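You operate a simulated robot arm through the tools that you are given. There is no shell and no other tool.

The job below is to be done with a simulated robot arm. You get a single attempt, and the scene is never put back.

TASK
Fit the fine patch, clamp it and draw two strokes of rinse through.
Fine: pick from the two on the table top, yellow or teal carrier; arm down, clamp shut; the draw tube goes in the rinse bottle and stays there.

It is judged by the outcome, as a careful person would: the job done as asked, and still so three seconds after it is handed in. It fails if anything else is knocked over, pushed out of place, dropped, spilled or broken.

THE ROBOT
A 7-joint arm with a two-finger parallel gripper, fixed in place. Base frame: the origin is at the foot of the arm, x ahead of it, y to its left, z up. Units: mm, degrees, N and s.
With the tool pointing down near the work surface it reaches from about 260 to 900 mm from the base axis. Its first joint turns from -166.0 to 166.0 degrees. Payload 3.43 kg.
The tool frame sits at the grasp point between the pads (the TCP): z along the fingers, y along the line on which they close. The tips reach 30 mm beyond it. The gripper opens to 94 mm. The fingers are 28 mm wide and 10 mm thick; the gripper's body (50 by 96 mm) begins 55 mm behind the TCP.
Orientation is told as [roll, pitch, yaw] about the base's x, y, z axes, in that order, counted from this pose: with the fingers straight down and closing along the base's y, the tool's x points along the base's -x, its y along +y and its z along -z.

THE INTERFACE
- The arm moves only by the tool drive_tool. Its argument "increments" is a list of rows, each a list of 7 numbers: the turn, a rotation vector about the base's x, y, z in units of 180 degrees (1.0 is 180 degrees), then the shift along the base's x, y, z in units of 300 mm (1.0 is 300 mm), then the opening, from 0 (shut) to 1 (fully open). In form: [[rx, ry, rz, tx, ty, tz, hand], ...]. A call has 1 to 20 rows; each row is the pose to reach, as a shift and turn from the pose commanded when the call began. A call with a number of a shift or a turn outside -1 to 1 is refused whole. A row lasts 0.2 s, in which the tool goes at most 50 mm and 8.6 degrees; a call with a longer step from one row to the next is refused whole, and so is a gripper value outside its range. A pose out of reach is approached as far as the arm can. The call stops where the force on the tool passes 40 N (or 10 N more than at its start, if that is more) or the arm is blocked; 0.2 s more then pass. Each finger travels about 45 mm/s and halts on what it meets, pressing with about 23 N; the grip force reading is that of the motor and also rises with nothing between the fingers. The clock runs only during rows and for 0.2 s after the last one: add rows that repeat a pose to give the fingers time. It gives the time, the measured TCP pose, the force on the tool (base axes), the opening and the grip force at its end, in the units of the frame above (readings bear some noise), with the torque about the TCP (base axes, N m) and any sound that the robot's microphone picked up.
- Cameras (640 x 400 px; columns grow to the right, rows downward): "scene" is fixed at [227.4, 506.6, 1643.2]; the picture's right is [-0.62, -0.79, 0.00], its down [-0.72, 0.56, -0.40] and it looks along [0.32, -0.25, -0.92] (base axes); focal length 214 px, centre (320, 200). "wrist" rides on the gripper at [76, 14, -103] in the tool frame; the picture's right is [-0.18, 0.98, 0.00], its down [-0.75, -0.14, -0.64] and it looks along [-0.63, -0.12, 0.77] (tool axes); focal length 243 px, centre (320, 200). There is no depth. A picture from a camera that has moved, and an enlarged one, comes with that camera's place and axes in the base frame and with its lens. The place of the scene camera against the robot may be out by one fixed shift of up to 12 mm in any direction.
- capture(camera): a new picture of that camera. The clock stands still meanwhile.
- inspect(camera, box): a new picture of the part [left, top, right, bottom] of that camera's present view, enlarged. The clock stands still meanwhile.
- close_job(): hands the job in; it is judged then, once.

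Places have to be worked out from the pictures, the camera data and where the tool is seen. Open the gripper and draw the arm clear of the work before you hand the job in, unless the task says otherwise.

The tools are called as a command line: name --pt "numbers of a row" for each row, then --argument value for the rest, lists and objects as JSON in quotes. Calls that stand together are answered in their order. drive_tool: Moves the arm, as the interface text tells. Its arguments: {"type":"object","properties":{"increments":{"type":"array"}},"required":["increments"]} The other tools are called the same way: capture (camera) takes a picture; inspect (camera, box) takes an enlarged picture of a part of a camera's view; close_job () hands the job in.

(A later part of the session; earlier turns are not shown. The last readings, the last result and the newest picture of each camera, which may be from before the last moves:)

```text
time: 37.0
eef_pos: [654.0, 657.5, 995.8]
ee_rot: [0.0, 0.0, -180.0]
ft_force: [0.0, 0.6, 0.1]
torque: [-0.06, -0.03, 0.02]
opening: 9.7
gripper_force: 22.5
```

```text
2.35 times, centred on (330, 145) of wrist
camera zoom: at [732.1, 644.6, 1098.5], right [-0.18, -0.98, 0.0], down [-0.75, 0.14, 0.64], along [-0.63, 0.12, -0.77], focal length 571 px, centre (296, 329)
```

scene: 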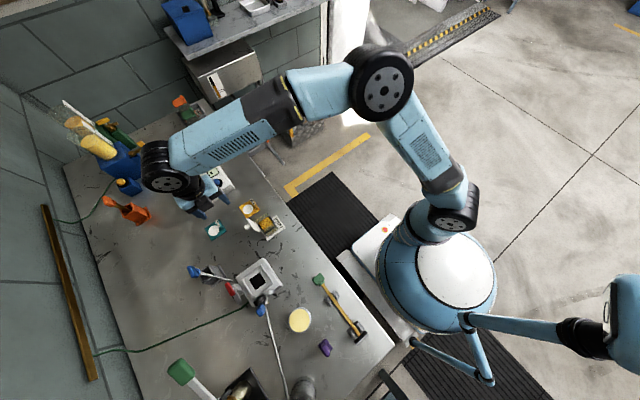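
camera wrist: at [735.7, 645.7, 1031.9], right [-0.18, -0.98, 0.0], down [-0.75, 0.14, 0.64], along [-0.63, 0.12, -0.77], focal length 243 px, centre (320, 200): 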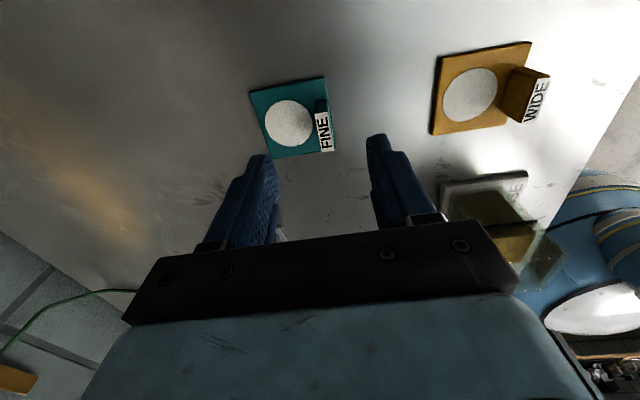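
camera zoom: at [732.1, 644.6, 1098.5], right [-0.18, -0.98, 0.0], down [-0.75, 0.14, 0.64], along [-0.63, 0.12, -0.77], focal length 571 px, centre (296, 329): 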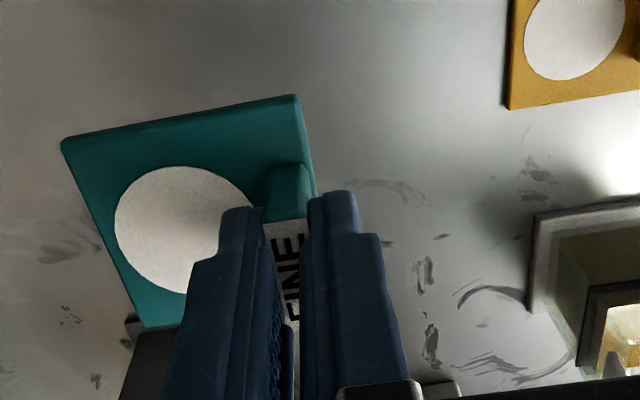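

The carrier lifted cleanly. I carry it over to above the socket at z≈1000.

drive_tool --pt "0 0 0 -0.1 -0.015 0.03 0" --pt "0 0 0 -0.22 -0.033 0.04 0" --pt "0 0 0 -0.34 -0.05 0.04 0" --pt "0 0 0 -0.46 -0.068 0.04 0" --pt "0 0 0 -0.58 -0.085 0.04 0" --pt "0 0 0 -0.7 -0.1 0.04 0" --pt "0 0 0 -0.82 -0.12 0.02 0" --pt "0 0 0 -0.907 -0.133 0 0" --pt "0 0 0 -0.907 -0.133 0 0" --pt "0 0 0 -0.907 -0.133 0 0"

capture --camera "wrist"

inspect --camera "wrist" --box '[200, 40, 440, 230]'

inspect --camera "scene" --box '[180, 220, 340, 330]'

```text
time: 39.2
eef_pos: [383.7, 618.6, 996.3]
ee_rot: [0.0, 0.1, 179.9]
ft_force: [0.2, 0.5, -0.5]
torque: [0.01, -0.01, -0.06]
opening: 9.7
gripper_force: 22.6
```

```text
taken
camera wrist: at [460.4, 605.7, 1098.0], right [-0.18, -0.98, 0.0], down [-0.75, 0.14, 0.64], along [-0.63, 0.12, -0.77], focal length 243 px, centre (320, 200)
```

wrist: 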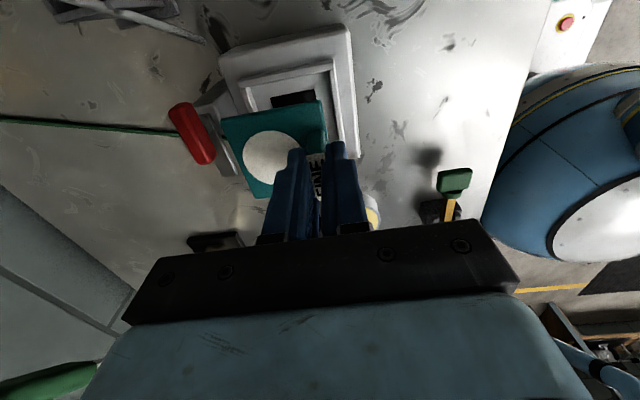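

```text
2.11 times, centred on (320, 135) of wrist
camera zoom: at [460.4, 605.7, 1098.0], right [-0.18, -0.98, 0.0], down [-0.75, 0.14, 0.64], along [-0.63, 0.12, -0.77], focal length 511 px, centre (320, 337)
```

zoom: 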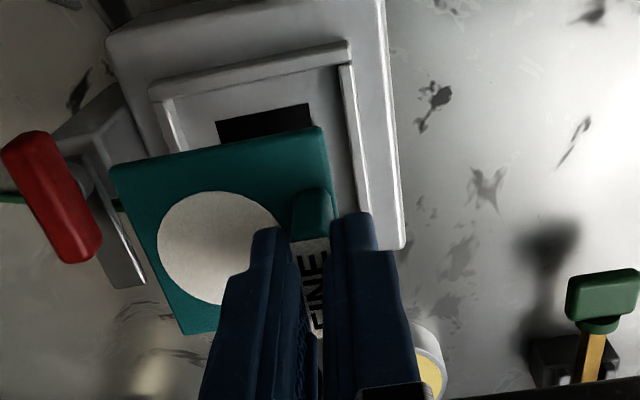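

```text
3.64 times, centred on (260, 275) of scene
camera zoom: at [227.4, 506.6, 1643.2], right [-0.62, -0.79, 0.0], down [-0.72, 0.56, -0.4], along [0.32, -0.25, -0.92], focal length 780 px, centre (538, -73)
```

zoom: 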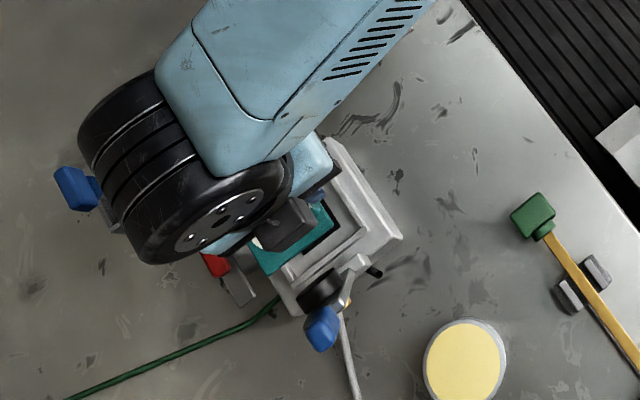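

I'm above the socket; the frame rails are visible next to the carrier. I zoom in for precise inner rail edges and carrier edges.

inspect --camera "wrist" --box '[250, 50, 380, 150]'

inspect --camera "wrist" --box '[210, 60, 300, 130]'

```text
4.00 times, centred on (315, 100) of wrist
camera zoom: at [460.4, 605.7, 1098.0], right [-0.18, -0.98, 0.0], down [-0.75, 0.14, 0.64], along [-0.63, 0.12, -0.77], focal length 970 px, centre (340, 600)
```

zoom: 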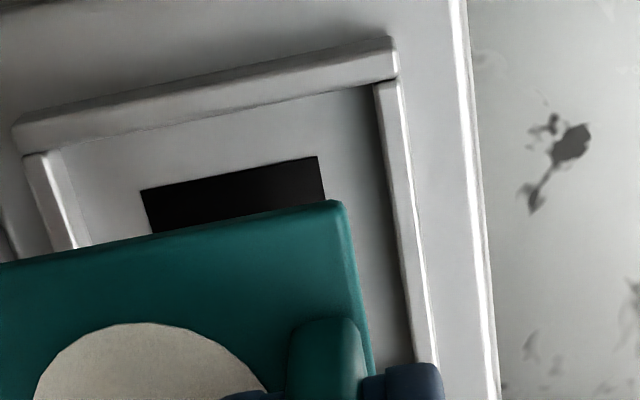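

```text
5.71 times, centred on (255, 95) of wrist
camera zoom: at [460.4, 605.7, 1098.0], right [-0.18, -0.98, 0.0], down [-0.75, 0.14, 0.64], along [-0.63, 0.12, -0.77], focal length 1386 px, centre (691, 800)
```

zoom: 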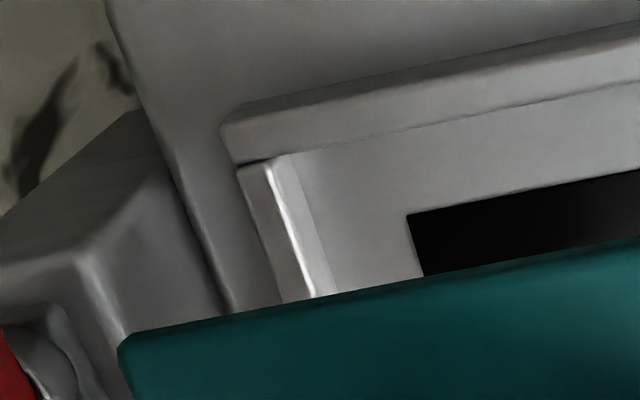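

Socket inner walls: y 607–676, x about 347–416, centre (381.5, 641.7); the carrier's centre is presently at about (384, 644.6). I shift (−2.4, −3) mm and lower to z≈940, just above the rails.

drive_tool --pt "0 0 0 -0.008 -0.01 -0.05 0" --pt "0 0 0 -0.008 -0.01 -0.12 0" --pt "0 0 0 -0.008 -0.01 -0.187 0" --pt "0 0 0 -0.008 -0.01 -0.187 0" --pt "0 0 0 -0.008 -0.01 -0.187 0"

inspect --camera "wrist" --box '[210, 50, 380, 180]'

```text
time: 40.4
eef_pos: [378.5, 613.4, 938.6]
ee_rot: [-0.1, 0.0, 180.0]
ft_force: [0.0, 0.0, 0.2]
torque: [0.03, -0.02, -0.05]
opening: 9.7
gripper_force: 23.2
```

```text
3.08 times, centred on (295, 115) of wrist
camera zoom: at [455.2, 601.1, 1041.7], right [-0.18, -0.98, 0.0], down [-0.75, 0.14, 0.64], along [-0.63, 0.12, -0.77], focal length 746 px, centre (397, 462)
```

zoom: 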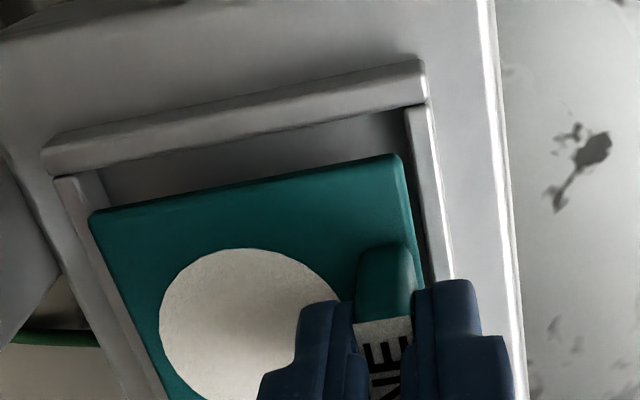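

The carrier is now ~2.7 mm short in x and ~2 mm in y; I correct by (+2.7, +2.0) and lower 5 mm, then recheck.

drive_tool --pt "0 0 0 0.009 0.0067 0 0" --pt "0 0 0 0.009 0.0067 -0.015 0" --pt "0 0 0 0.009 0.0067 -0.015 0" --pt "0 0 0 0.009 0.0067 -0.015 0"

inspect --camera "wrist" --box '[210, 50, 380, 180]'

```text
time: 41.4
eef_pos: [381.2, 615.6, 933.0]
ee_rot: [-0.1, 0.0, 179.9]
ft_force: [0.4, -0.7, 0.4]
torque: [-0.01, 0.01, 0.02]
opening: 9.7
gripper_force: 22.8
```

```text
3.08 times, centred on (295, 115) of wrist
camera zoom: at [458.7, 602.8, 1036.8], right [-0.18, -0.98, 0.0], down [-0.75, 0.14, 0.64], along [-0.63, 0.12, -0.77], focal length 746 px, centre (397, 462)
```

zoom: 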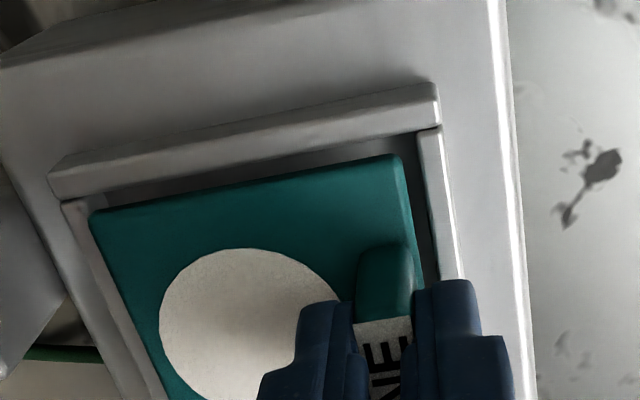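

The carrier centre is now at about (382.3, 641.6), well inside the rails. I lower slowly and watch the force.

drive_tool --pt "0 0 0 -0.002 0 -0.01 0" --pt "0 0 0 -0.002 0 -0.02 0" --pt "0 0 0 -0.002 0 -0.02 0"

drive_tool --pt "0 0 0 0 0 -0.005 0" --pt "0 0 0 0 0 -0.01 0" --pt "0 0 0 0 0 -0.01 0"

inspect --camera "wrist" --box '[210, 50, 380, 180]'

```text
time: 42.2
eef_pos: [380.5, 614.5, 928.3]
ee_rot: [0.0, 0.0, -180.0]
ft_force: [-0.3, -1.0, -0.2]
torque: [-0.03, 0.0, 0.03]
opening: 9.7
gripper_force: 23.1
```

```text
time: 43.0
eef_pos: [381.8, 616.7, 926.6]
ee_rot: [0.0, 0.0, -180.0]
ft_force: [0.1, -0.3, 0.0]
torque: [-0.04, -0.01, -0.02]
opening: 9.6
gripper_force: 23.1
```

```text
3.08 times, centred on (295, 115) of wrist
camera zoom: at [458.6, 603.5, 1028.3], right [-0.18, -0.98, 0.0], down [-0.75, 0.14, 0.64], along [-0.63, 0.12, -0.77], focal length 746 px, centre (397, 462)
```

zoom: 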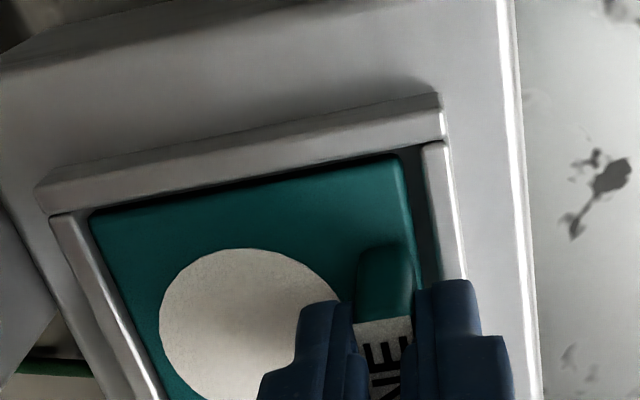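

The left gap looks ~1 mm and right ~4 mm, so I shift (−1, −1.5) mm and continue lowering slowly until contact.

drive_tool --pt "0 0 0 -0.003 -0.005 0 0" --pt "0 0 0 -0.003 -0.005 -0.005 0" --pt "0 0 0 -0.003 -0.005 -0.01 0" --pt "0 0 0 -0.003 -0.005 -0.01 0"

inspect --camera "wrist" --box '[210, 50, 380, 180]'

```text
time: 44.0
eef_pos: [380.3, 614.8, 922.9]
ee_rot: [0.0, 0.0, 180.0]
ft_force: [-0.4, 0.3, -0.2]
torque: [-0.02, -0.03, 0.03]
opening: 9.8
gripper_force: 23.4
```

```text
3.08 times, centred on (295, 115) of wrist
camera zoom: at [458.2, 602.2, 1025.7], right [-0.18, -0.98, 0.0], down [-0.75, 0.14, 0.64], along [-0.63, 0.12, -0.77], focal length 746 px, centre (397, 462)
```

zoom: 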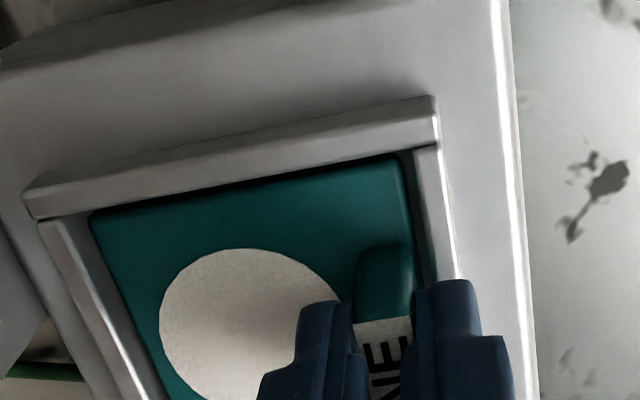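

Gaps now look even on both sides. I keep lowering in small steps to the floor of the socket.

drive_tool --pt "0 0 0 0 0 -0.005 0" --pt "0 0 0 0 0 -0.01 0" --pt "0 0 0 0 0 -0.01 0"

drive_tool --pt "0 0 0 0 0 -0.005 0" --pt "0 0 0 0 0 -0.01 0" --pt "0 0 0 0 0 -0.01 0"

inspect --camera "wrist" --box '[210, 50, 380, 180]'

```text
time: 44.8
eef_pos: [381.8, 613.7, 921.2]
ee_rot: [-0.1, 0.0, 179.9]
ft_force: [2.3, -2.1, 9.6]
torque: [0.0, 0.0, -0.03]
opening: 10.1
gripper_force: 23.2
```

```text
time: 45.6
eef_pos: [381.3, 614.2, 918.4]
ee_rot: [-0.1, -0.1, -180.0]
ft_force: [0.6, 4.4, 19.2]
torque: [0.18, 0.02, -0.02]
opening: 10.0
gripper_force: 22.7
```

```text
3.08 times, centred on (295, 115) of wrist
camera zoom: at [457.9, 601.7, 1020.1], right [-0.18, -0.98, 0.0], down [-0.75, 0.14, 0.64], along [-0.63, 0.12, -0.77], focal length 746 px, centre (397, 462)
```

zoom: 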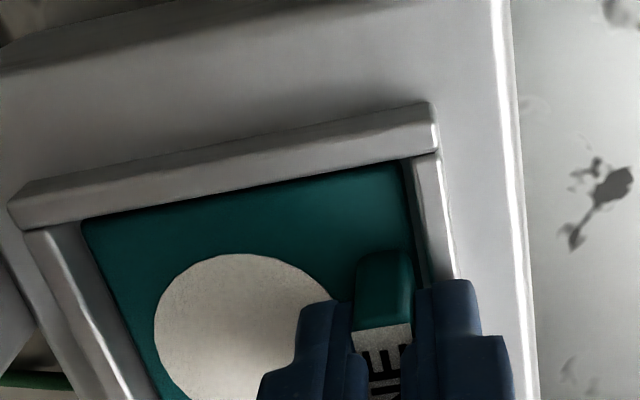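

Contact at about z 921 with 19 N and the carrier sits inside the rails. I ease up 2 mm, open gently, and rise to inspect.

drive_tool --pt "0 0 0 0 0 0.006 0" --pt "0 0 0 0 0 0.008 0.15" --pt "0 0 0 0 0 0.008 0.25" --pt "0 0 0 0 0 0.008 0.35" --pt "0 0 0 0 0 0.008 0.35" --pt "0 0 0 0 0 0.1 0.35" --pt "0 0 0 0 0 0.2 0.4" --pt "0 0 0 0 0 0.32 0.5" --pt "0 0 0 0 0 0.32 0.6"

capture --camera "wrist"

inspect --camera "wrist" --box '[180, 40, 400, 220]'

```text
time: 47.6
eef_pos: [379.5, 613.1, 1014.3]
ee_rot: [0.0, 0.0, 180.0]
ft_force: [0.2, 0.8, -0.2]
torque: [-0.01, -0.03, 0.0]
opening: 56.3
gripper_force: 0.1
```

```text
taken
camera wrist: at [457.5, 601.7, 1116.9], right [-0.18, -0.98, 0.0], down [-0.75, 0.14, 0.64], along [-0.63, 0.12, -0.77], focal length 243 px, centre (320, 200)
```

wrist: 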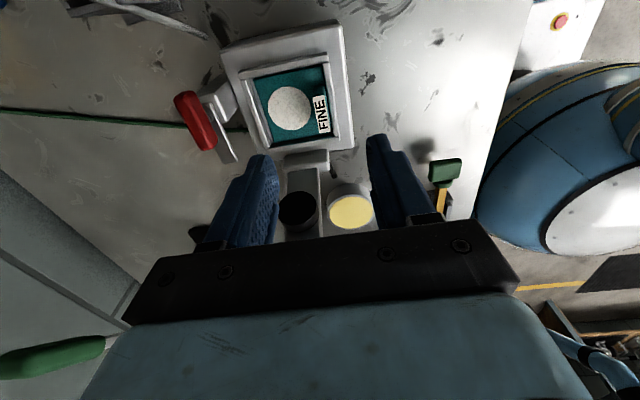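

```text
2.22 times, centred on (290, 130) of wrist
camera zoom: at [457.5, 601.7, 1116.9], right [-0.18, -0.98, 0.0], down [-0.75, 0.14, 0.64], along [-0.63, 0.12, -0.77], focal length 539 px, centre (387, 356)
```

zoom: 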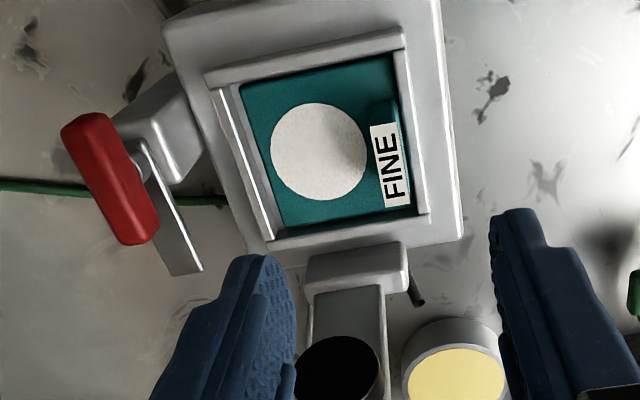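

The FINE carrier is seated flat with its disc in line with the press pad. Now I need to understand the red clamp, so I rotate to yaw 90 for a closer view of it.

drive_tool --pt "0 0 -0.0417 0.01 0.017 0 0.6" --pt "0 0 -0.0833 0.02 0.034 0 0.6" --pt "0 0 -0.125 0.03 0.051 0 0.6" --pt "0 0 -0.1667 0.04 0.068 0 0.7" --pt "0 0 -0.2083 0.05 0.085 0 0.8" --pt "0 0 -0.25 0.06 0.1 0 0.9" --pt "0 0 -0.2917 0.07 0.12 0 1" --pt "0 0 -0.3333 0.08 0.137 0 1" --pt "0 0 -0.375 0.09 0.154 0 1" --pt "0 0 -0.4167 0.1 0.17 0 1" --pt "0 0 -0.4583 0.108 0.19 0 1" --pt "0 0 -0.5 0.115 0.205 0 1" --pt "0 0 -0.5 0.115 0.205 0 1"

capture --camera "wrist"

inspect --camera "wrist" --box '[240, 90, 420, 235]'

```text
time: 50.4
eef_pos: [415.9, 675.7, 1012.3]
ee_rot: [0.0, -0.1, 90.0]
ft_force: [0.1, -0.1, -0.3]
torque: [-0.01, -0.01, 0.03]
opening: 94.0
gripper_force: 0.0
```

```text
taken
camera wrist: at [402.3, 601.7, 1114.6], right [-0.98, 0.19, 0.0], down [0.14, 0.75, 0.64], along [0.12, 0.63, -0.77], focal length 243 px, centre (320, 200)
```

wrist: 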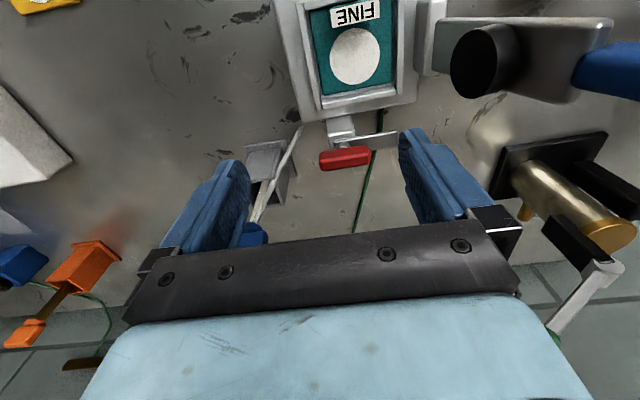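

```text
2.76 times, centred on (330, 162) of wrist
camera zoom: at [402.3, 601.7, 1114.6], right [-0.98, 0.19, 0.0], down [0.14, 0.75, 0.64], along [0.12, 0.63, -0.77], focal length 669 px, centre (292, 303)
```

zoom: 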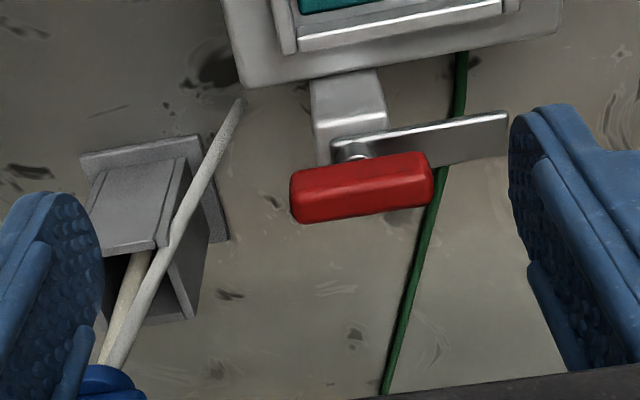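

The clamp is a swing bar: red handle (along x) over a vertical pivot at ≈(402, 708), with a plate at z≈905 pointing −x that must swing +90° over the lowered arm. Next I take a close look at the upright press arm and its blue handle.

drive_tool --pt "0 0 0 -0.05 -0.08 0.1 1" --pt "0 0 0 -0.11 -0.17 0.2 1" --pt "0 0 0 -0.18 -0.27 0.25 1" --pt "0 0 0 -0.25 -0.35 0.25 1" --pt "0 0 0 -0.32 -0.4 0.25 1" --pt "0 0 0 -0.32 -0.4 0.25 1"

capture --camera "wrist"

inspect --camera "wrist" --box '[240, 90, 440, 235]'

```text
time: 51.8
eef_pos: [319.6, 556.8, 1088.4]
ee_rot: [0.0, -0.1, 90.0]
ft_force: [-0.1, -0.3, 0.6]
torque: [0.0, 0.02, 0.01]
opening: 94.1
gripper_force: 0.1
```

```text
taken
camera wrist: at [307.4, 481.4, 1189.8], right [-0.98, 0.18, 0.0], down [0.14, 0.75, 0.64], along [0.12, 0.63, -0.77], focal length 243 px, centre (320, 200)
```

wrist: 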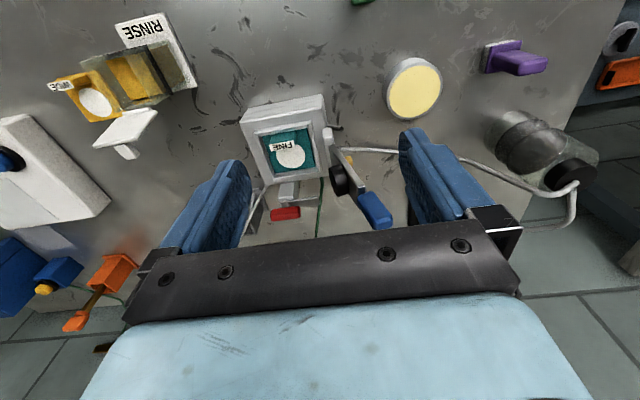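

```text
2.76 times, centred on (340, 162) of wrist
camera zoom: at [307.4, 481.4, 1189.8], right [-0.98, 0.18, 0.0], down [0.14, 0.75, 0.64], along [0.12, 0.63, -0.77], focal length 669 px, centre (265, 303)
```

zoom: 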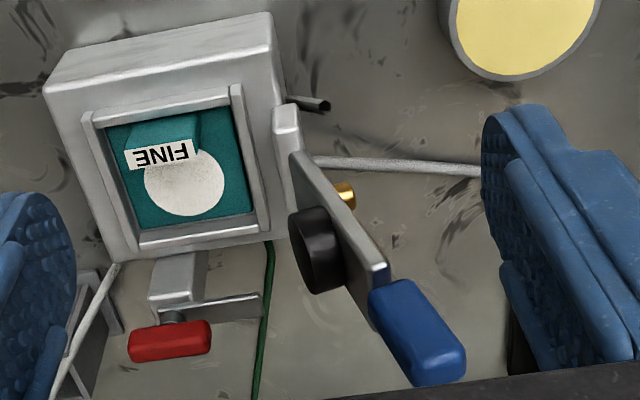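

The arm leans back ~16° from a hinge near (330, 645, 875); its blue handle lies along the arm at about (285, 645, 1015). I'll go above it at yaw 0 (fingers closing along y) to pinch it and guide the arm down along its arc.

drive_tool --pt "0 0 -0.0417 0 0.005 0.05 1" --pt "0 0 -0.0833 -0.01 0.02 0.1 1" --pt "0 0 -0.125 -0.02 0.05 0.14 1" --pt "0 0 -0.1667 -0.03 0.08 0.14 1" --pt "0 0 -0.2083 -0.04 0.11 0.14 1" --pt "0 0 -0.25 -0.05 0.14 0.14 1" --pt "0 0 -0.2917 -0.06 0.17 0.14 0.9" --pt "0 0 -0.3333 -0.07 0.2 0.14 0.9" --pt "0 0 -0.375 -0.08 0.23 0.14 0.8" --pt "0 0 -0.4167 -0.09 0.26 0.14 0.8" --pt "0 0 -0.4583 -0.105 0.28 0.14 0.7" --pt "0 0 -0.5 -0.12 0.297 0.14 0.7" --pt "0 0 -0.5 -0.12 0.297 0.14 0.7"

capture --camera "wrist"

inspect --camera "wrist" --box '[220, 60, 440, 235]'

```text
time: 54.6
eef_pos: [283.3, 645.3, 1128.6]
ee_rot: [0.0, -0.1, -0.1]
ft_force: [-0.4, -0.7, 0.0]
torque: [-0.01, 0.0, 0.02]
opening: 66.0
gripper_force: 0.0
```

```text
taken
camera wrist: at [208.2, 661.0, 1231.5], right [0.19, 0.98, 0.0], down [0.75, -0.14, 0.64], along [0.63, -0.12, -0.77], focal length 243 px, centre (320, 200)
```

wrist: 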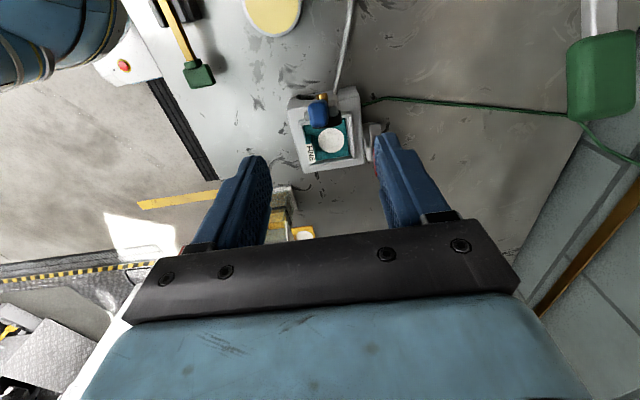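

```text
2.29 times, centred on (330, 148) of wrist
camera zoom: at [208.2, 661.0, 1231.5], right [0.19, 0.98, 0.0], down [0.75, -0.14, 0.64], along [0.63, -0.12, -0.77], focal length 555 px, centre (297, 320)
```

zoom: 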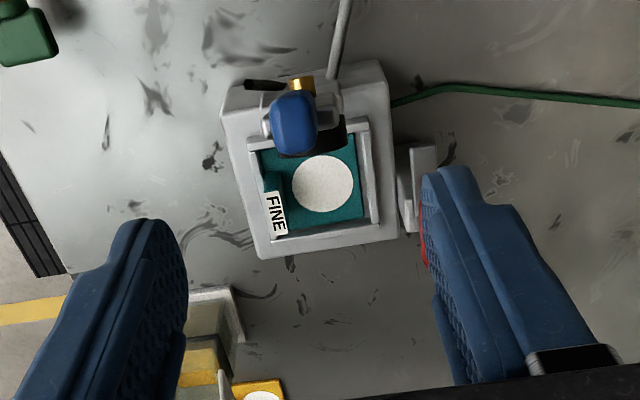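

The handle centre projects to (285, 645), ~19 mm wide in y. I descend over it to z≈1015 and close.

drive_tool --pt "0 0 0 0.005 0 -0.1 0.7" --pt "0 0 0 0.005 0 -0.2 0.7" --pt "0 0 0 0.005 0 -0.3 0.7" --pt "0 0 0 0.005 0 -0.375 0.7" --pt "0 0 0 0.005 0 -0.375 0.7"

inspect --camera "wrist" --box '[220, 60, 440, 235]'

```text
time: 55.8
eef_pos: [284.9, 646.0, 1016.8]
ee_rot: [0.0, 0.0, 0.0]
ft_force: [0.2, 0.3, -0.1]
torque: [0.03, -0.01, 0.01]
opening: 65.8
gripper_force: 0.1
```

```text
2.29 times, centred on (330, 148) of wrist
camera zoom: at [209.7, 661.8, 1118.8], right [0.18, 0.98, 0.0], down [0.75, -0.14, 0.64], along [0.63, -0.12, -0.77], focal length 555 px, centre (297, 320)
```

zoom: 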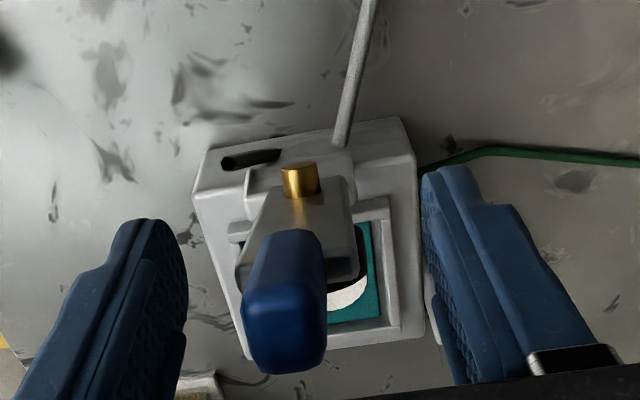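

The handle is centred between the pads. I close on it.

drive_tool --pt "0 0 0 0 0 0 0.5" --pt "0 0 0 0 0 0 0.3" --pt "0 0 0 0 0 0 0.1" --pt "0 0 0 0 0 0 0.0" --pt "0 0 0 0 0 0 0.0" --pt "0 0 0 0 0 0 0.0"

inspect --camera "wrist" --box '[220, 60, 440, 235]'

```text
time: 57.2
eef_pos: [284.6, 643.7, 1016.0]
ee_rot: [-0.1, 0.0, -0.1]
ft_force: [-2.6, -30.6, -3.5]
torque: [-0.92, 0.35, -0.31]
opening: 33.7
gripper_force: 45.3
```

```text
2.29 times, centred on (330, 148) of wrist
camera zoom: at [209.7, 660.4, 1118.9], right [0.18, 0.98, 0.0], down [0.75, -0.14, 0.64], along [0.63, -0.12, -0.77], focal length 555 px, centre (297, 320)
```

zoom: 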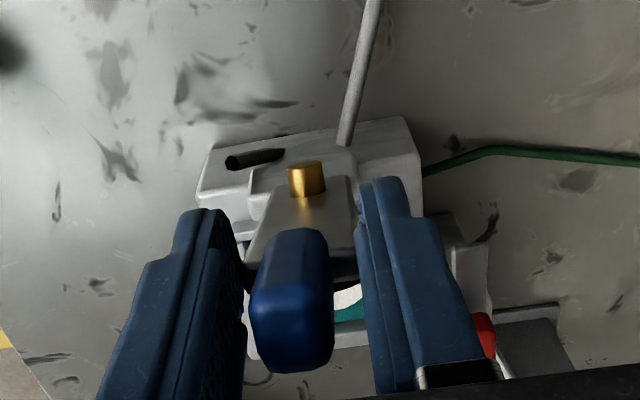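

The fingertips met the wider arm bar below the handle (−30 N sideways). I open, rise 15 mm so only the blue handle is between the pads, and close again.

drive_tool --pt "0 0 0 0 0 0 0.45" --pt "0 0 0 0 0 0 0.5" --pt "0 0 0 0 0 0.03 0.5" --pt "0 0 0 0 0 0.055 0.5" --pt "0 0 0 0 0 0.055 0.5"

inspect --camera "wrist" --box '[220, 60, 440, 235]'

```text
time: 58.4
eef_pos: [285.3, 644.5, 1034.6]
ee_rot: [0.0, -0.1, 0.0]
ft_force: [0.3, 0.9, 0.3]
torque: [-0.02, 0.02, 0.01]
opening: 46.9
gripper_force: 0.0
```

```text
2.29 times, centred on (330, 148) of wrist
camera zoom: at [210.1, 661.8, 1136.8], right [0.18, 0.98, 0.0], down [0.75, -0.14, 0.64], along [0.63, -0.12, -0.77], focal length 555 px, centre (297, 320)
```

zoom: 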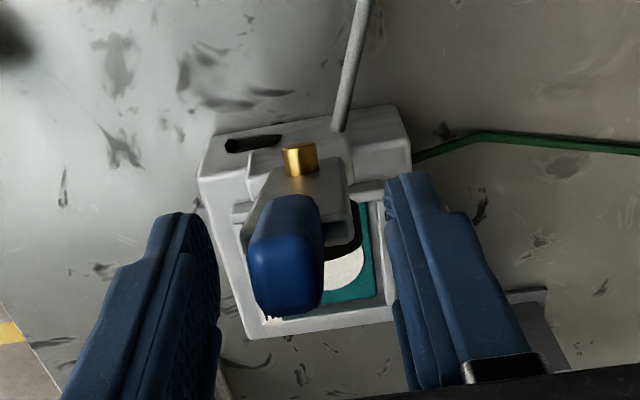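

The handle is slightly to the −y side; I shift −2.5 mm and close on it.

drive_tool --pt "0 0 0 0 -0.008 0 0.45" --pt "0 0 0 0 -0.008 0 0.35" --pt "0 0 0 0 -0.008 0 0.25" --pt "0 0 0 0 -0.008 0 0.15" --pt "0 0 0 0 -0.008 0 0.15" --pt "0 0 0 0 -0.008 0 0.15"

inspect --camera "wrist" --box '[220, 60, 440, 235]'

```text
time: 59.8
eef_pos: [285.3, 643.8, 1034.3]
ee_rot: [0.1, -0.1, 0.0]
ft_force: [0.9, 17.9, 3.5]
torque: [0.03, -0.32, -0.19]
opening: 20.1
gripper_force: 45.3
```

```text
2.29 times, centred on (330, 148) of wrist
camera zoom: at [210.0, 659.9, 1137.0], right [0.18, 0.98, 0.0], down [0.75, -0.14, 0.64], along [0.63, -0.12, -0.77], focal length 555 px, centre (297, 320)
```

zoom: 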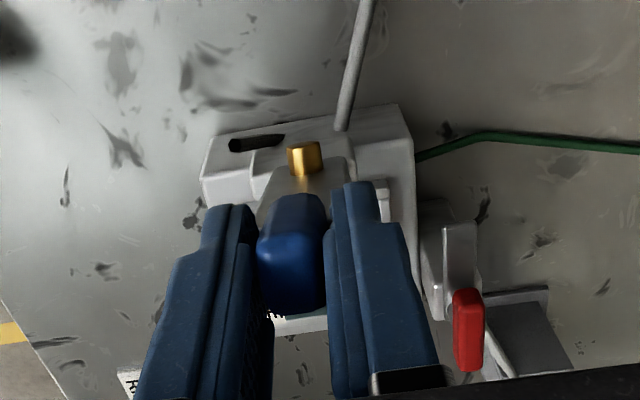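

The handle is gripped (opening 20 mm). I begin guiding the arm along its arc about the hinge, first to roughly 10° past vertical, watching the force.

drive_tool --pt "0 0 0 0.03 0.004 0.008 0.15" --pt "0 0 0 0.065 0.004 0.016 0.15" --pt "0 0 0 0.109 0.004 0.021 0.15" --pt "0 0 0 0.153 0.004 0.023 0.15" --pt "0 0 0 0.197 0.004 0.021 0.15" --pt "0 0 0 0.241 0.004 0.016 0.15"

capture --camera "wrist"

```text
time: 61.2
eef_pos: [357.8, 644.6, 1038.1]
ee_rot: [0.0, 0.0, -0.1]
ft_force: [-1.2, 12.0, -2.7]
torque: [0.0, 0.03, -0.11]
opening: 20.7
gripper_force: 5.9
```

```text
taken
camera wrist: at [282.5, 660.0, 1140.7], right [0.18, 0.98, 0.0], down [0.75, -0.14, 0.64], along [0.63, -0.12, -0.77], focal length 243 px, centre (320, 200)
```

wrist: 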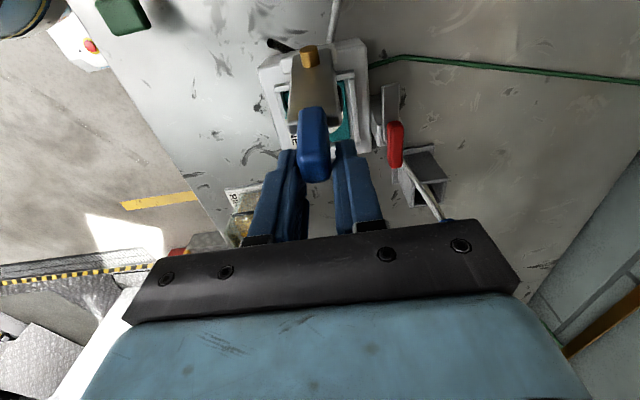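

The arm follows. I check how the handle sits in the fingers.

inspect --camera "wrist" --box '[230, 30, 410, 235]'

inspect --camera "scene" --box '[180, 220, 340, 330]'

```text
1.95 times, centred on (320, 132) of wrist
camera zoom: at [282.5, 660.0, 1140.7], right [0.18, 0.98, 0.0], down [0.75, -0.14, 0.64], along [0.63, -0.12, -0.77], focal length 473 px, centre (320, 332)
```

zoom: 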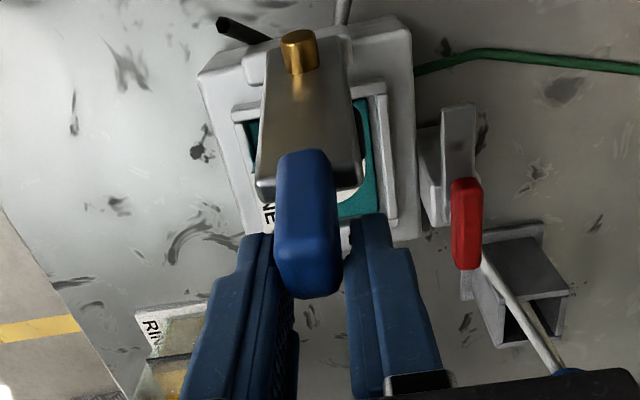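

```text
3.64 times, centred on (260, 275) of scene
camera zoom: at [227.4, 506.6, 1643.2], right [-0.62, -0.79, 0.0], down [-0.72, 0.56, -0.4], along [0.32, -0.25, -0.92], focal length 780 px, centre (538, -73)
```

zoom: 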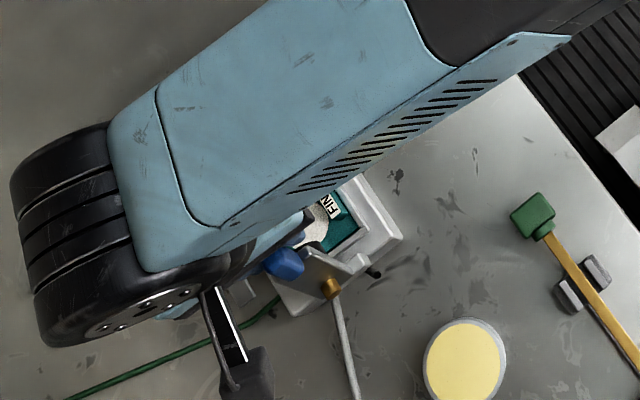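

The arm is just past vertical and still between the pads. I tighten the grip fully and continue the arc to about 50°.

drive_tool --pt "0 0 0 0 0 0 0.0" --pt "0 0 0 0 0 0 0.0" --pt "0 0 0 0.043 0 -0.01 0.0" --pt "0 0 0 0.085 0 -0.023 0.0" --pt "0 0 0 0.126 0 -0.04 0.0" --pt "0 0 0 0.165 0 -0.06 0.0" --pt "0 0 0 0.203 0 -0.084 0.0" --pt "0 0 0 0.238 0 -0.111 0.0"

inspect --camera "wrist" --box '[230, 30, 410, 235]'

```text
time: 63.0
eef_pos: [428.0, 643.7, 1005.0]
ee_rot: [0.2, -0.2, 0.0]
ft_force: [-3.4, 12.7, 6.5]
torque: [-0.03, 1.1, -0.16]
opening: 20.0
gripper_force: 45.0
```

```text
1.95 times, centred on (320, 132) of wrist
camera zoom: at [354.0, 660.0, 1107.9], right [0.18, 0.98, 0.0], down [0.75, -0.14, 0.64], along [0.63, -0.12, -0.77], focal length 473 px, centre (320, 332)
```

zoom: 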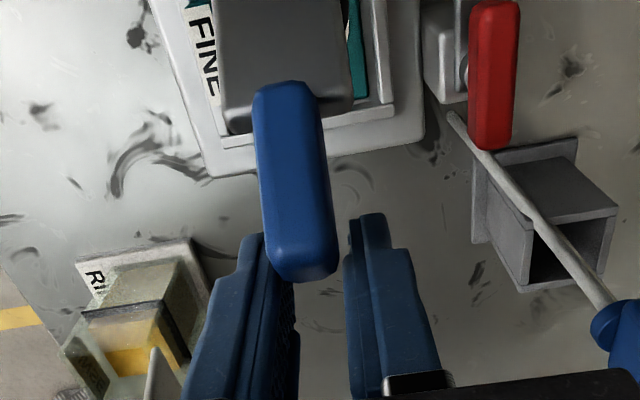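

The arm is about 40° forward, still held by the handle's end. I continue the arc to about 20°.

drive_tool --pt "0 0 0 0.033 0 -0.03 0.0" --pt "0 0 0 0.062 0 -0.062 0.0" --pt "0 0 0 0.089 0 -0.097 0.0" --pt "0 0 0 0.113 0 -0.135 0.0" --pt "0 0 0 0.134 0 -0.174 0.0" --pt "0 0 0 0.15 0 -0.215 0.0"

inspect --camera "wrist" --box '[230, 30, 410, 235]'

```text
time: 64.4
eef_pos: [474.4, 642.6, 941.1]
ee_rot: [0.0, 0.1, 0.0]
ft_force: [-0.6, -0.3, 0.2]
torque: [0.01, -0.01, 0.0]
opening: 0.2
gripper_force: 33.1
```

```text
1.95 times, centred on (320, 132) of wrist
camera zoom: at [400.5, 658.7, 1043.5], right [0.18, 0.98, 0.0], down [0.75, -0.14, 0.64], along [0.63, -0.12, -0.77], focal length 473 px, centre (320, 332)
```

zoom: 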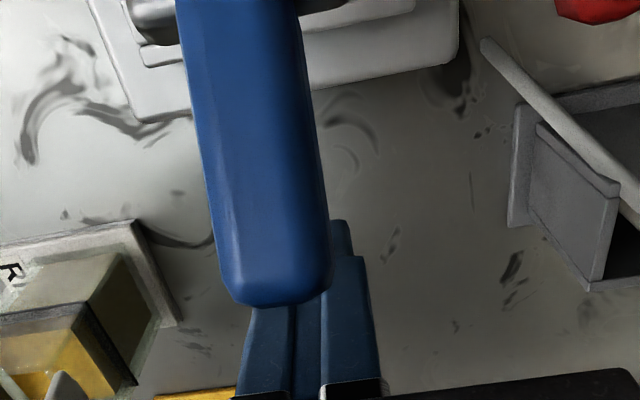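

The handle slipped out of the fingertips, but the arm stays put at about 36° on its own friction. I'll move the closed fingers away, up and over it, to push it down from above.

drive_tool --pt "0 0 0 0.06 0 0 0.0" --pt "0 0 0 0.08 0 0.1 0.0" --pt "0 0 0 0.08 0 0.22 0.0" --pt "0 0 0 0.04 0 0.3 0.0" --pt "0 0 0 -0.05 0 0.3 0.0" --pt "0 0 0 -0.115 0.005 0.3 0.0" --pt "0 0 0 -0.115 0.005 0.3 0.0"

capture --camera "wrist"

inspect --camera "scene" --box '[180, 220, 340, 330]'

```text
time: 66.0
eef_pos: [439.8, 645.1, 1031.5]
ee_rot: [-0.1, -0.1, 0.0]
ft_force: [-0.5, 0.2, 0.9]
torque: [0.0, 0.0, 0.03]
opening: 0.0
gripper_force: 33.0
```

```text
taken
camera wrist: at [365.2, 660.7, 1134.7], right [0.18, 0.98, 0.0], down [0.75, -0.14, 0.64], along [0.63, -0.12, -0.77], focal length 243 px, centre (320, 200)
```

wrist: 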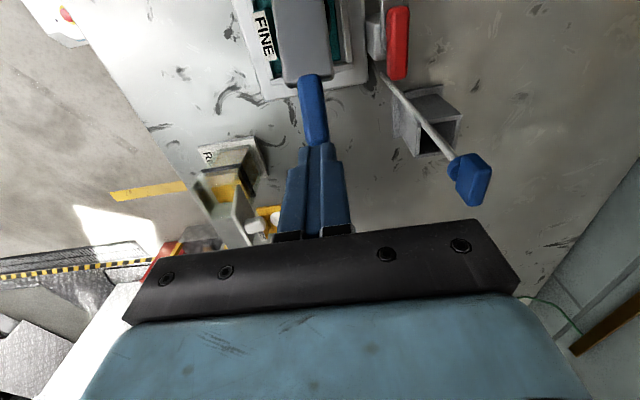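

```text
3.64 times, centred on (260, 275) of scene
camera zoom: at [227.4, 506.6, 1643.2], right [-0.62, -0.79, 0.0], down [-0.72, 0.56, -0.4], along [0.32, -0.25, -0.92], focal length 780 px, centre (538, -73)
```

zoom: 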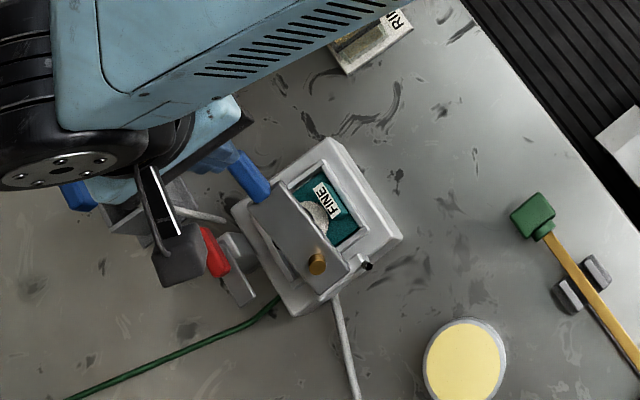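

The arm is actually resting at about 50° (handle end near (432, 648, 996)). I rise a little and move the fingertips back over the handle near x 402.

drive_tool --pt "0 0 0 0 0 0.07 0.0" --pt "0 0 0 -0.06 0.005 0.07 0.0" --pt "0 0 0 -0.127 0.005 0.07 0.0" --pt "0 0 0 -0.127 0.005 0.07 0.0"

capture --camera "wrist"

```text
time: 67.0
eef_pos: [402.9, 645.6, 1052.8]
ee_rot: [0.0, 0.0, 0.0]
ft_force: [0.3, -0.2, -0.7]
torque: [-0.02, -0.03, 0.01]
opening: 0.0
gripper_force: 33.0
```

```text
taken
camera wrist: at [328.1, 661.3, 1155.9], right [0.18, 0.98, 0.0], down [0.75, -0.14, 0.64], along [0.63, -0.12, -0.77], focal length 243 px, centre (320, 200)
```

wrist: 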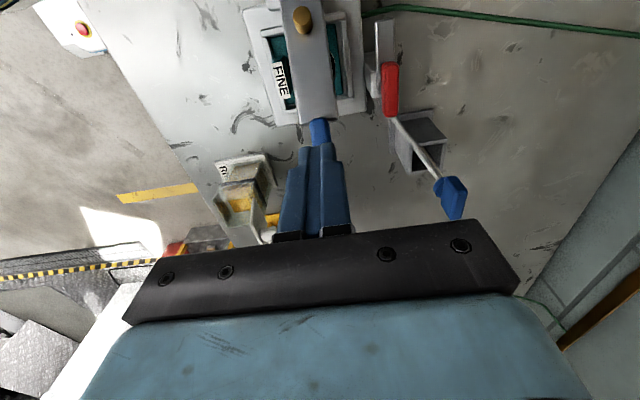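

The fingertips are now over the handle. I press down along the arc in steps.

drive_tool --pt "0 0 0 0 0 -0.05 0.0" --pt "0 0 0 0 0 -0.1 0.0" --pt "0 0 0 0.025 0 -0.13 0.0" --pt "0 0 0 0.053 0 -0.163 0.0" --pt "0 0 0 0.075 0 -0.195 0.0" --pt "0 0 0 0.1 0 -0.23 0.0"

capture --camera "wrist"

```text
time: 68.4
eef_pos: [431.2, 646.7, 984.8]
ee_rot: [0.0, 0.0, 0.0]
ft_force: [0.2, -0.2, 0.5]
torque: [0.02, -0.01, 0.02]
opening: 0.0
gripper_force: 32.9
```

```text
taken
camera wrist: at [356.3, 662.4, 1087.9], right [0.18, 0.98, 0.0], down [0.75, -0.14, 0.64], along [0.63, -0.12, -0.77], focal length 243 px, centre (320, 200)
```

wrist: 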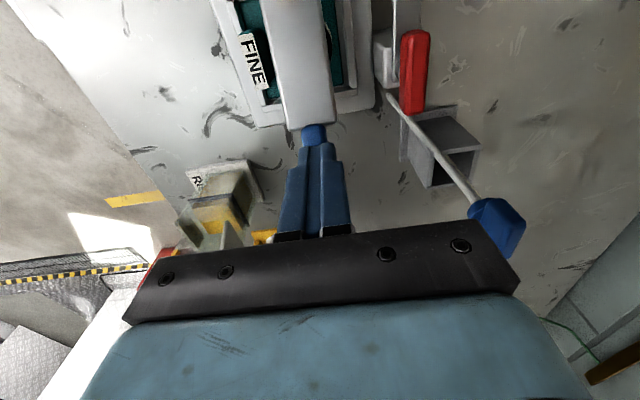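

No force yet; I check with the scene view and a zoom to see where the arm is.

inspect --camera "scene" --box '[200, 230, 320, 320]'

inspect --camera "wrist" --box '[220, 0, 420, 235]'

```text
4.44 times, centred on (260, 275) of scene
camera zoom: at [227.4, 506.6, 1643.2], right [-0.62, -0.79, 0.0], down [-0.72, 0.56, -0.4], along [0.32, -0.25, -0.92], focal length 953 px, centre (587, -133)
```

zoom: 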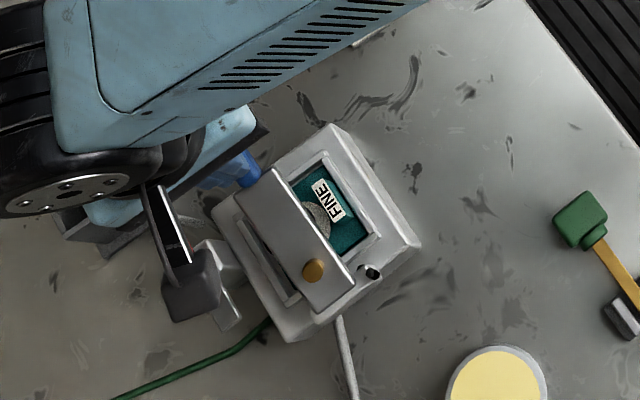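

```text
1.70 times, centred on (320, 118) of wrist
camera zoom: at [356.3, 662.4, 1087.9], right [0.18, 0.98, 0.0], down [0.75, -0.14, 0.64], along [0.63, -0.12, -0.77], focal length 413 px, centre (320, 340)
```

zoom: 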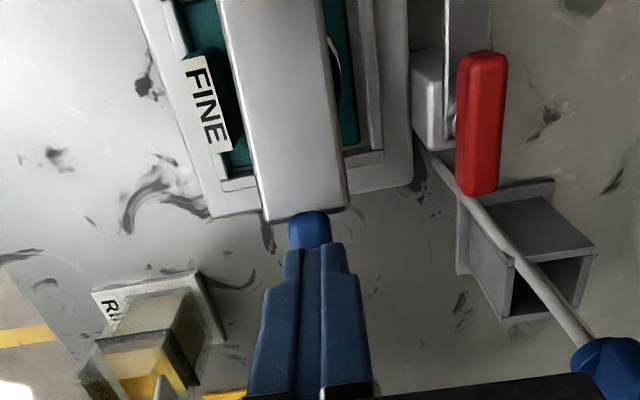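

The arm has come further down. I continue pressing downward in steps toward the horizontal.

drive_tool --pt "0 0 0 0.02 0 -0.04 0.0" --pt "0 0 0 0.04 0 -0.08 0.0" --pt "0 0 0 0.05 0 -0.12 0.0" --pt "0 0 0 0.06 0 -0.155 0.0"

inspect --camera "wrist" --box '[220, 0, 420, 235]'

inspect --camera "scene" --box '[200, 230, 320, 320]'

```text
time: 69.4
eef_pos: [448.5, 648.5, 943.2]
ee_rot: [0.3, -0.1, 0.1]
ft_force: [-4.0, -8.2, 19.3]
torque: [-0.29, 0.41, 0.09]
opening: 0.0
gripper_force: 32.7
stopped in row 4: the force on the tool passed its limit at 53 N (the readings are from after the stop); the commanded pose is now the measured one
```

```text
1.70 times, centred on (320, 118) of wrist
camera zoom: at [372.8, 663.3, 1046.8], right [0.18, 0.98, 0.01], down [0.75, -0.14, 0.64], along [0.63, -0.11, -0.77], focal length 413 px, centre (320, 340)
```

zoom: 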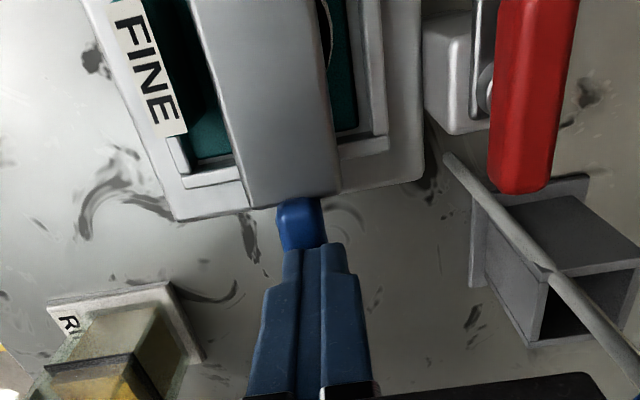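

```text
4.44 times, centred on (260, 275) of scene
camera zoom: at [227.4, 506.6, 1643.2], right [-0.62, -0.79, 0.0], down [-0.72, 0.56, -0.4], along [0.32, -0.25, -0.92], focal length 953 px, centre (587, -133)
```

zoom: 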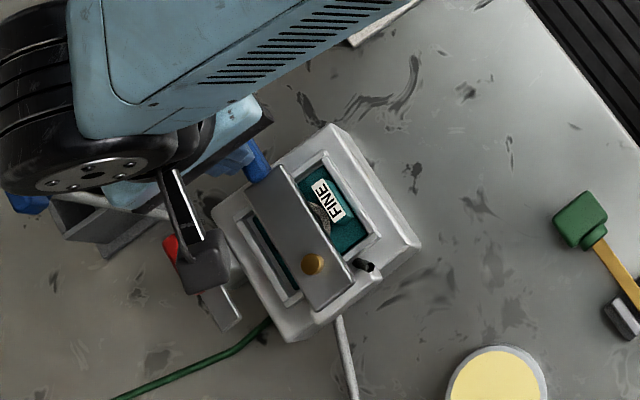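

The push met 53 N at fingertip z≈913; the arm looks nearly flat. I press again slowly to see whether it is fully down.

drive_tool --pt "0 0 0 0 -0.005 -0.004 0.0" --pt "0 0 0 0 -0.005 -0.008 0.0" --pt "0 0 0 0 -0.005 -0.012 0.0" --pt "0 0 0 0 -0.005 -0.012 0.0"

```text
time: 70.0
eef_pos: [448.4, 648.3, 944.3]
ee_rot: [0.6, -0.1, 0.1]
ft_force: [-4.3, -5.4, 14.1]
torque: [-0.22, 0.29, 0.07]
opening: 0.3
gripper_force: 32.8
stopped in row 3: the force on the tool passed its limit at 42 N (the readings are from after the stop); the commanded pose is now the measured one
```

The arm is against a firm stop. I lift away and set up a low side view from −y to check that the arm is flat and compare its height to the clamp plate.

drive_tool --pt "0 0 0 0 0 0.15 0.0" --pt "0 0 0.03 0 0 0.3 0.0" --pt "0 0 0.07 -0.01 -0.03 0.4 0.0" --pt "0 0 0.11 -0.02 -0.06 0.4 0.0" --pt "0 0 0.15 -0.03 -0.09 0.4 0.0" --pt "0 0 0.19 -0.04 -0.12 0.4 0.0" --pt "0 0 0.23 -0.05 -0.16 0.4 0.0" --pt "0 0 0.27 -0.06 -0.2 0.4 0.0" --pt "0 0 0.31 -0.07 -0.24 0.4 0.0" --pt "0 0 0.35 -0.08 -0.28 0.4 0.0" --pt "0 0 0.39 -0.1 -0.32 0.4 0.0" --pt "0 0 0.43 -0.12 -0.35 0.4 0.0" --pt "0 0 0.47 -0.14 -0.36 0.4 0.0" --pt "0 0 0.5 -0.148 -0.36 0.4 0.0" --pt "0 0 0.5 -0.148 -0.36 0.4 0.0"

capture --camera "wrist"

inspect --camera "scene" --box '[180, 230, 320, 330]'

```text
time: 73.2
eef_pos: [405.2, 541.1, 1063.2]
ee_rot: [0.6, -0.1, 90.2]
ft_force: [0.1, 0.2, -0.6]
torque: [-0.03, -0.02, 0.03]
opening: 0.0
gripper_force: 33.1
```

```text
taken
camera wrist: at [393.2, 466.2, 1164.7], right [-0.98, 0.18, 0.01], down [0.15, 0.75, 0.64], along [0.11, 0.63, -0.77], focal length 243 px, centre (320, 200)
```

wrist: 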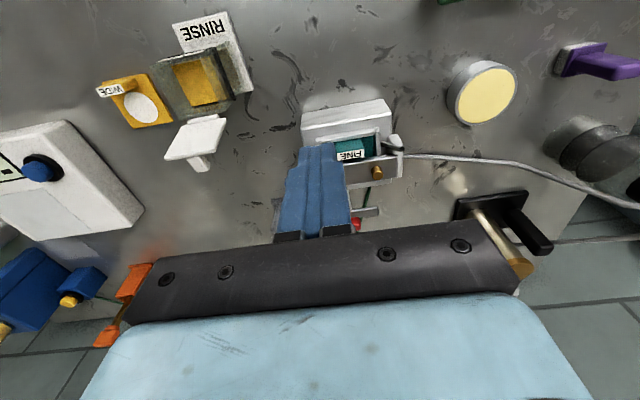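

```text
4.00 times, centred on (250, 280) of scene
camera zoom: at [227.4, 506.6, 1643.2], right [-0.62, -0.79, 0.0], down [-0.72, 0.56, -0.4], along [0.32, -0.25, -0.92], focal length 858 px, centre (600, -120)
```

zoom: 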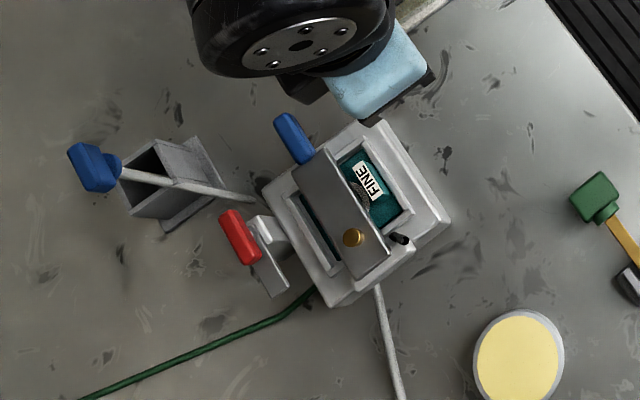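

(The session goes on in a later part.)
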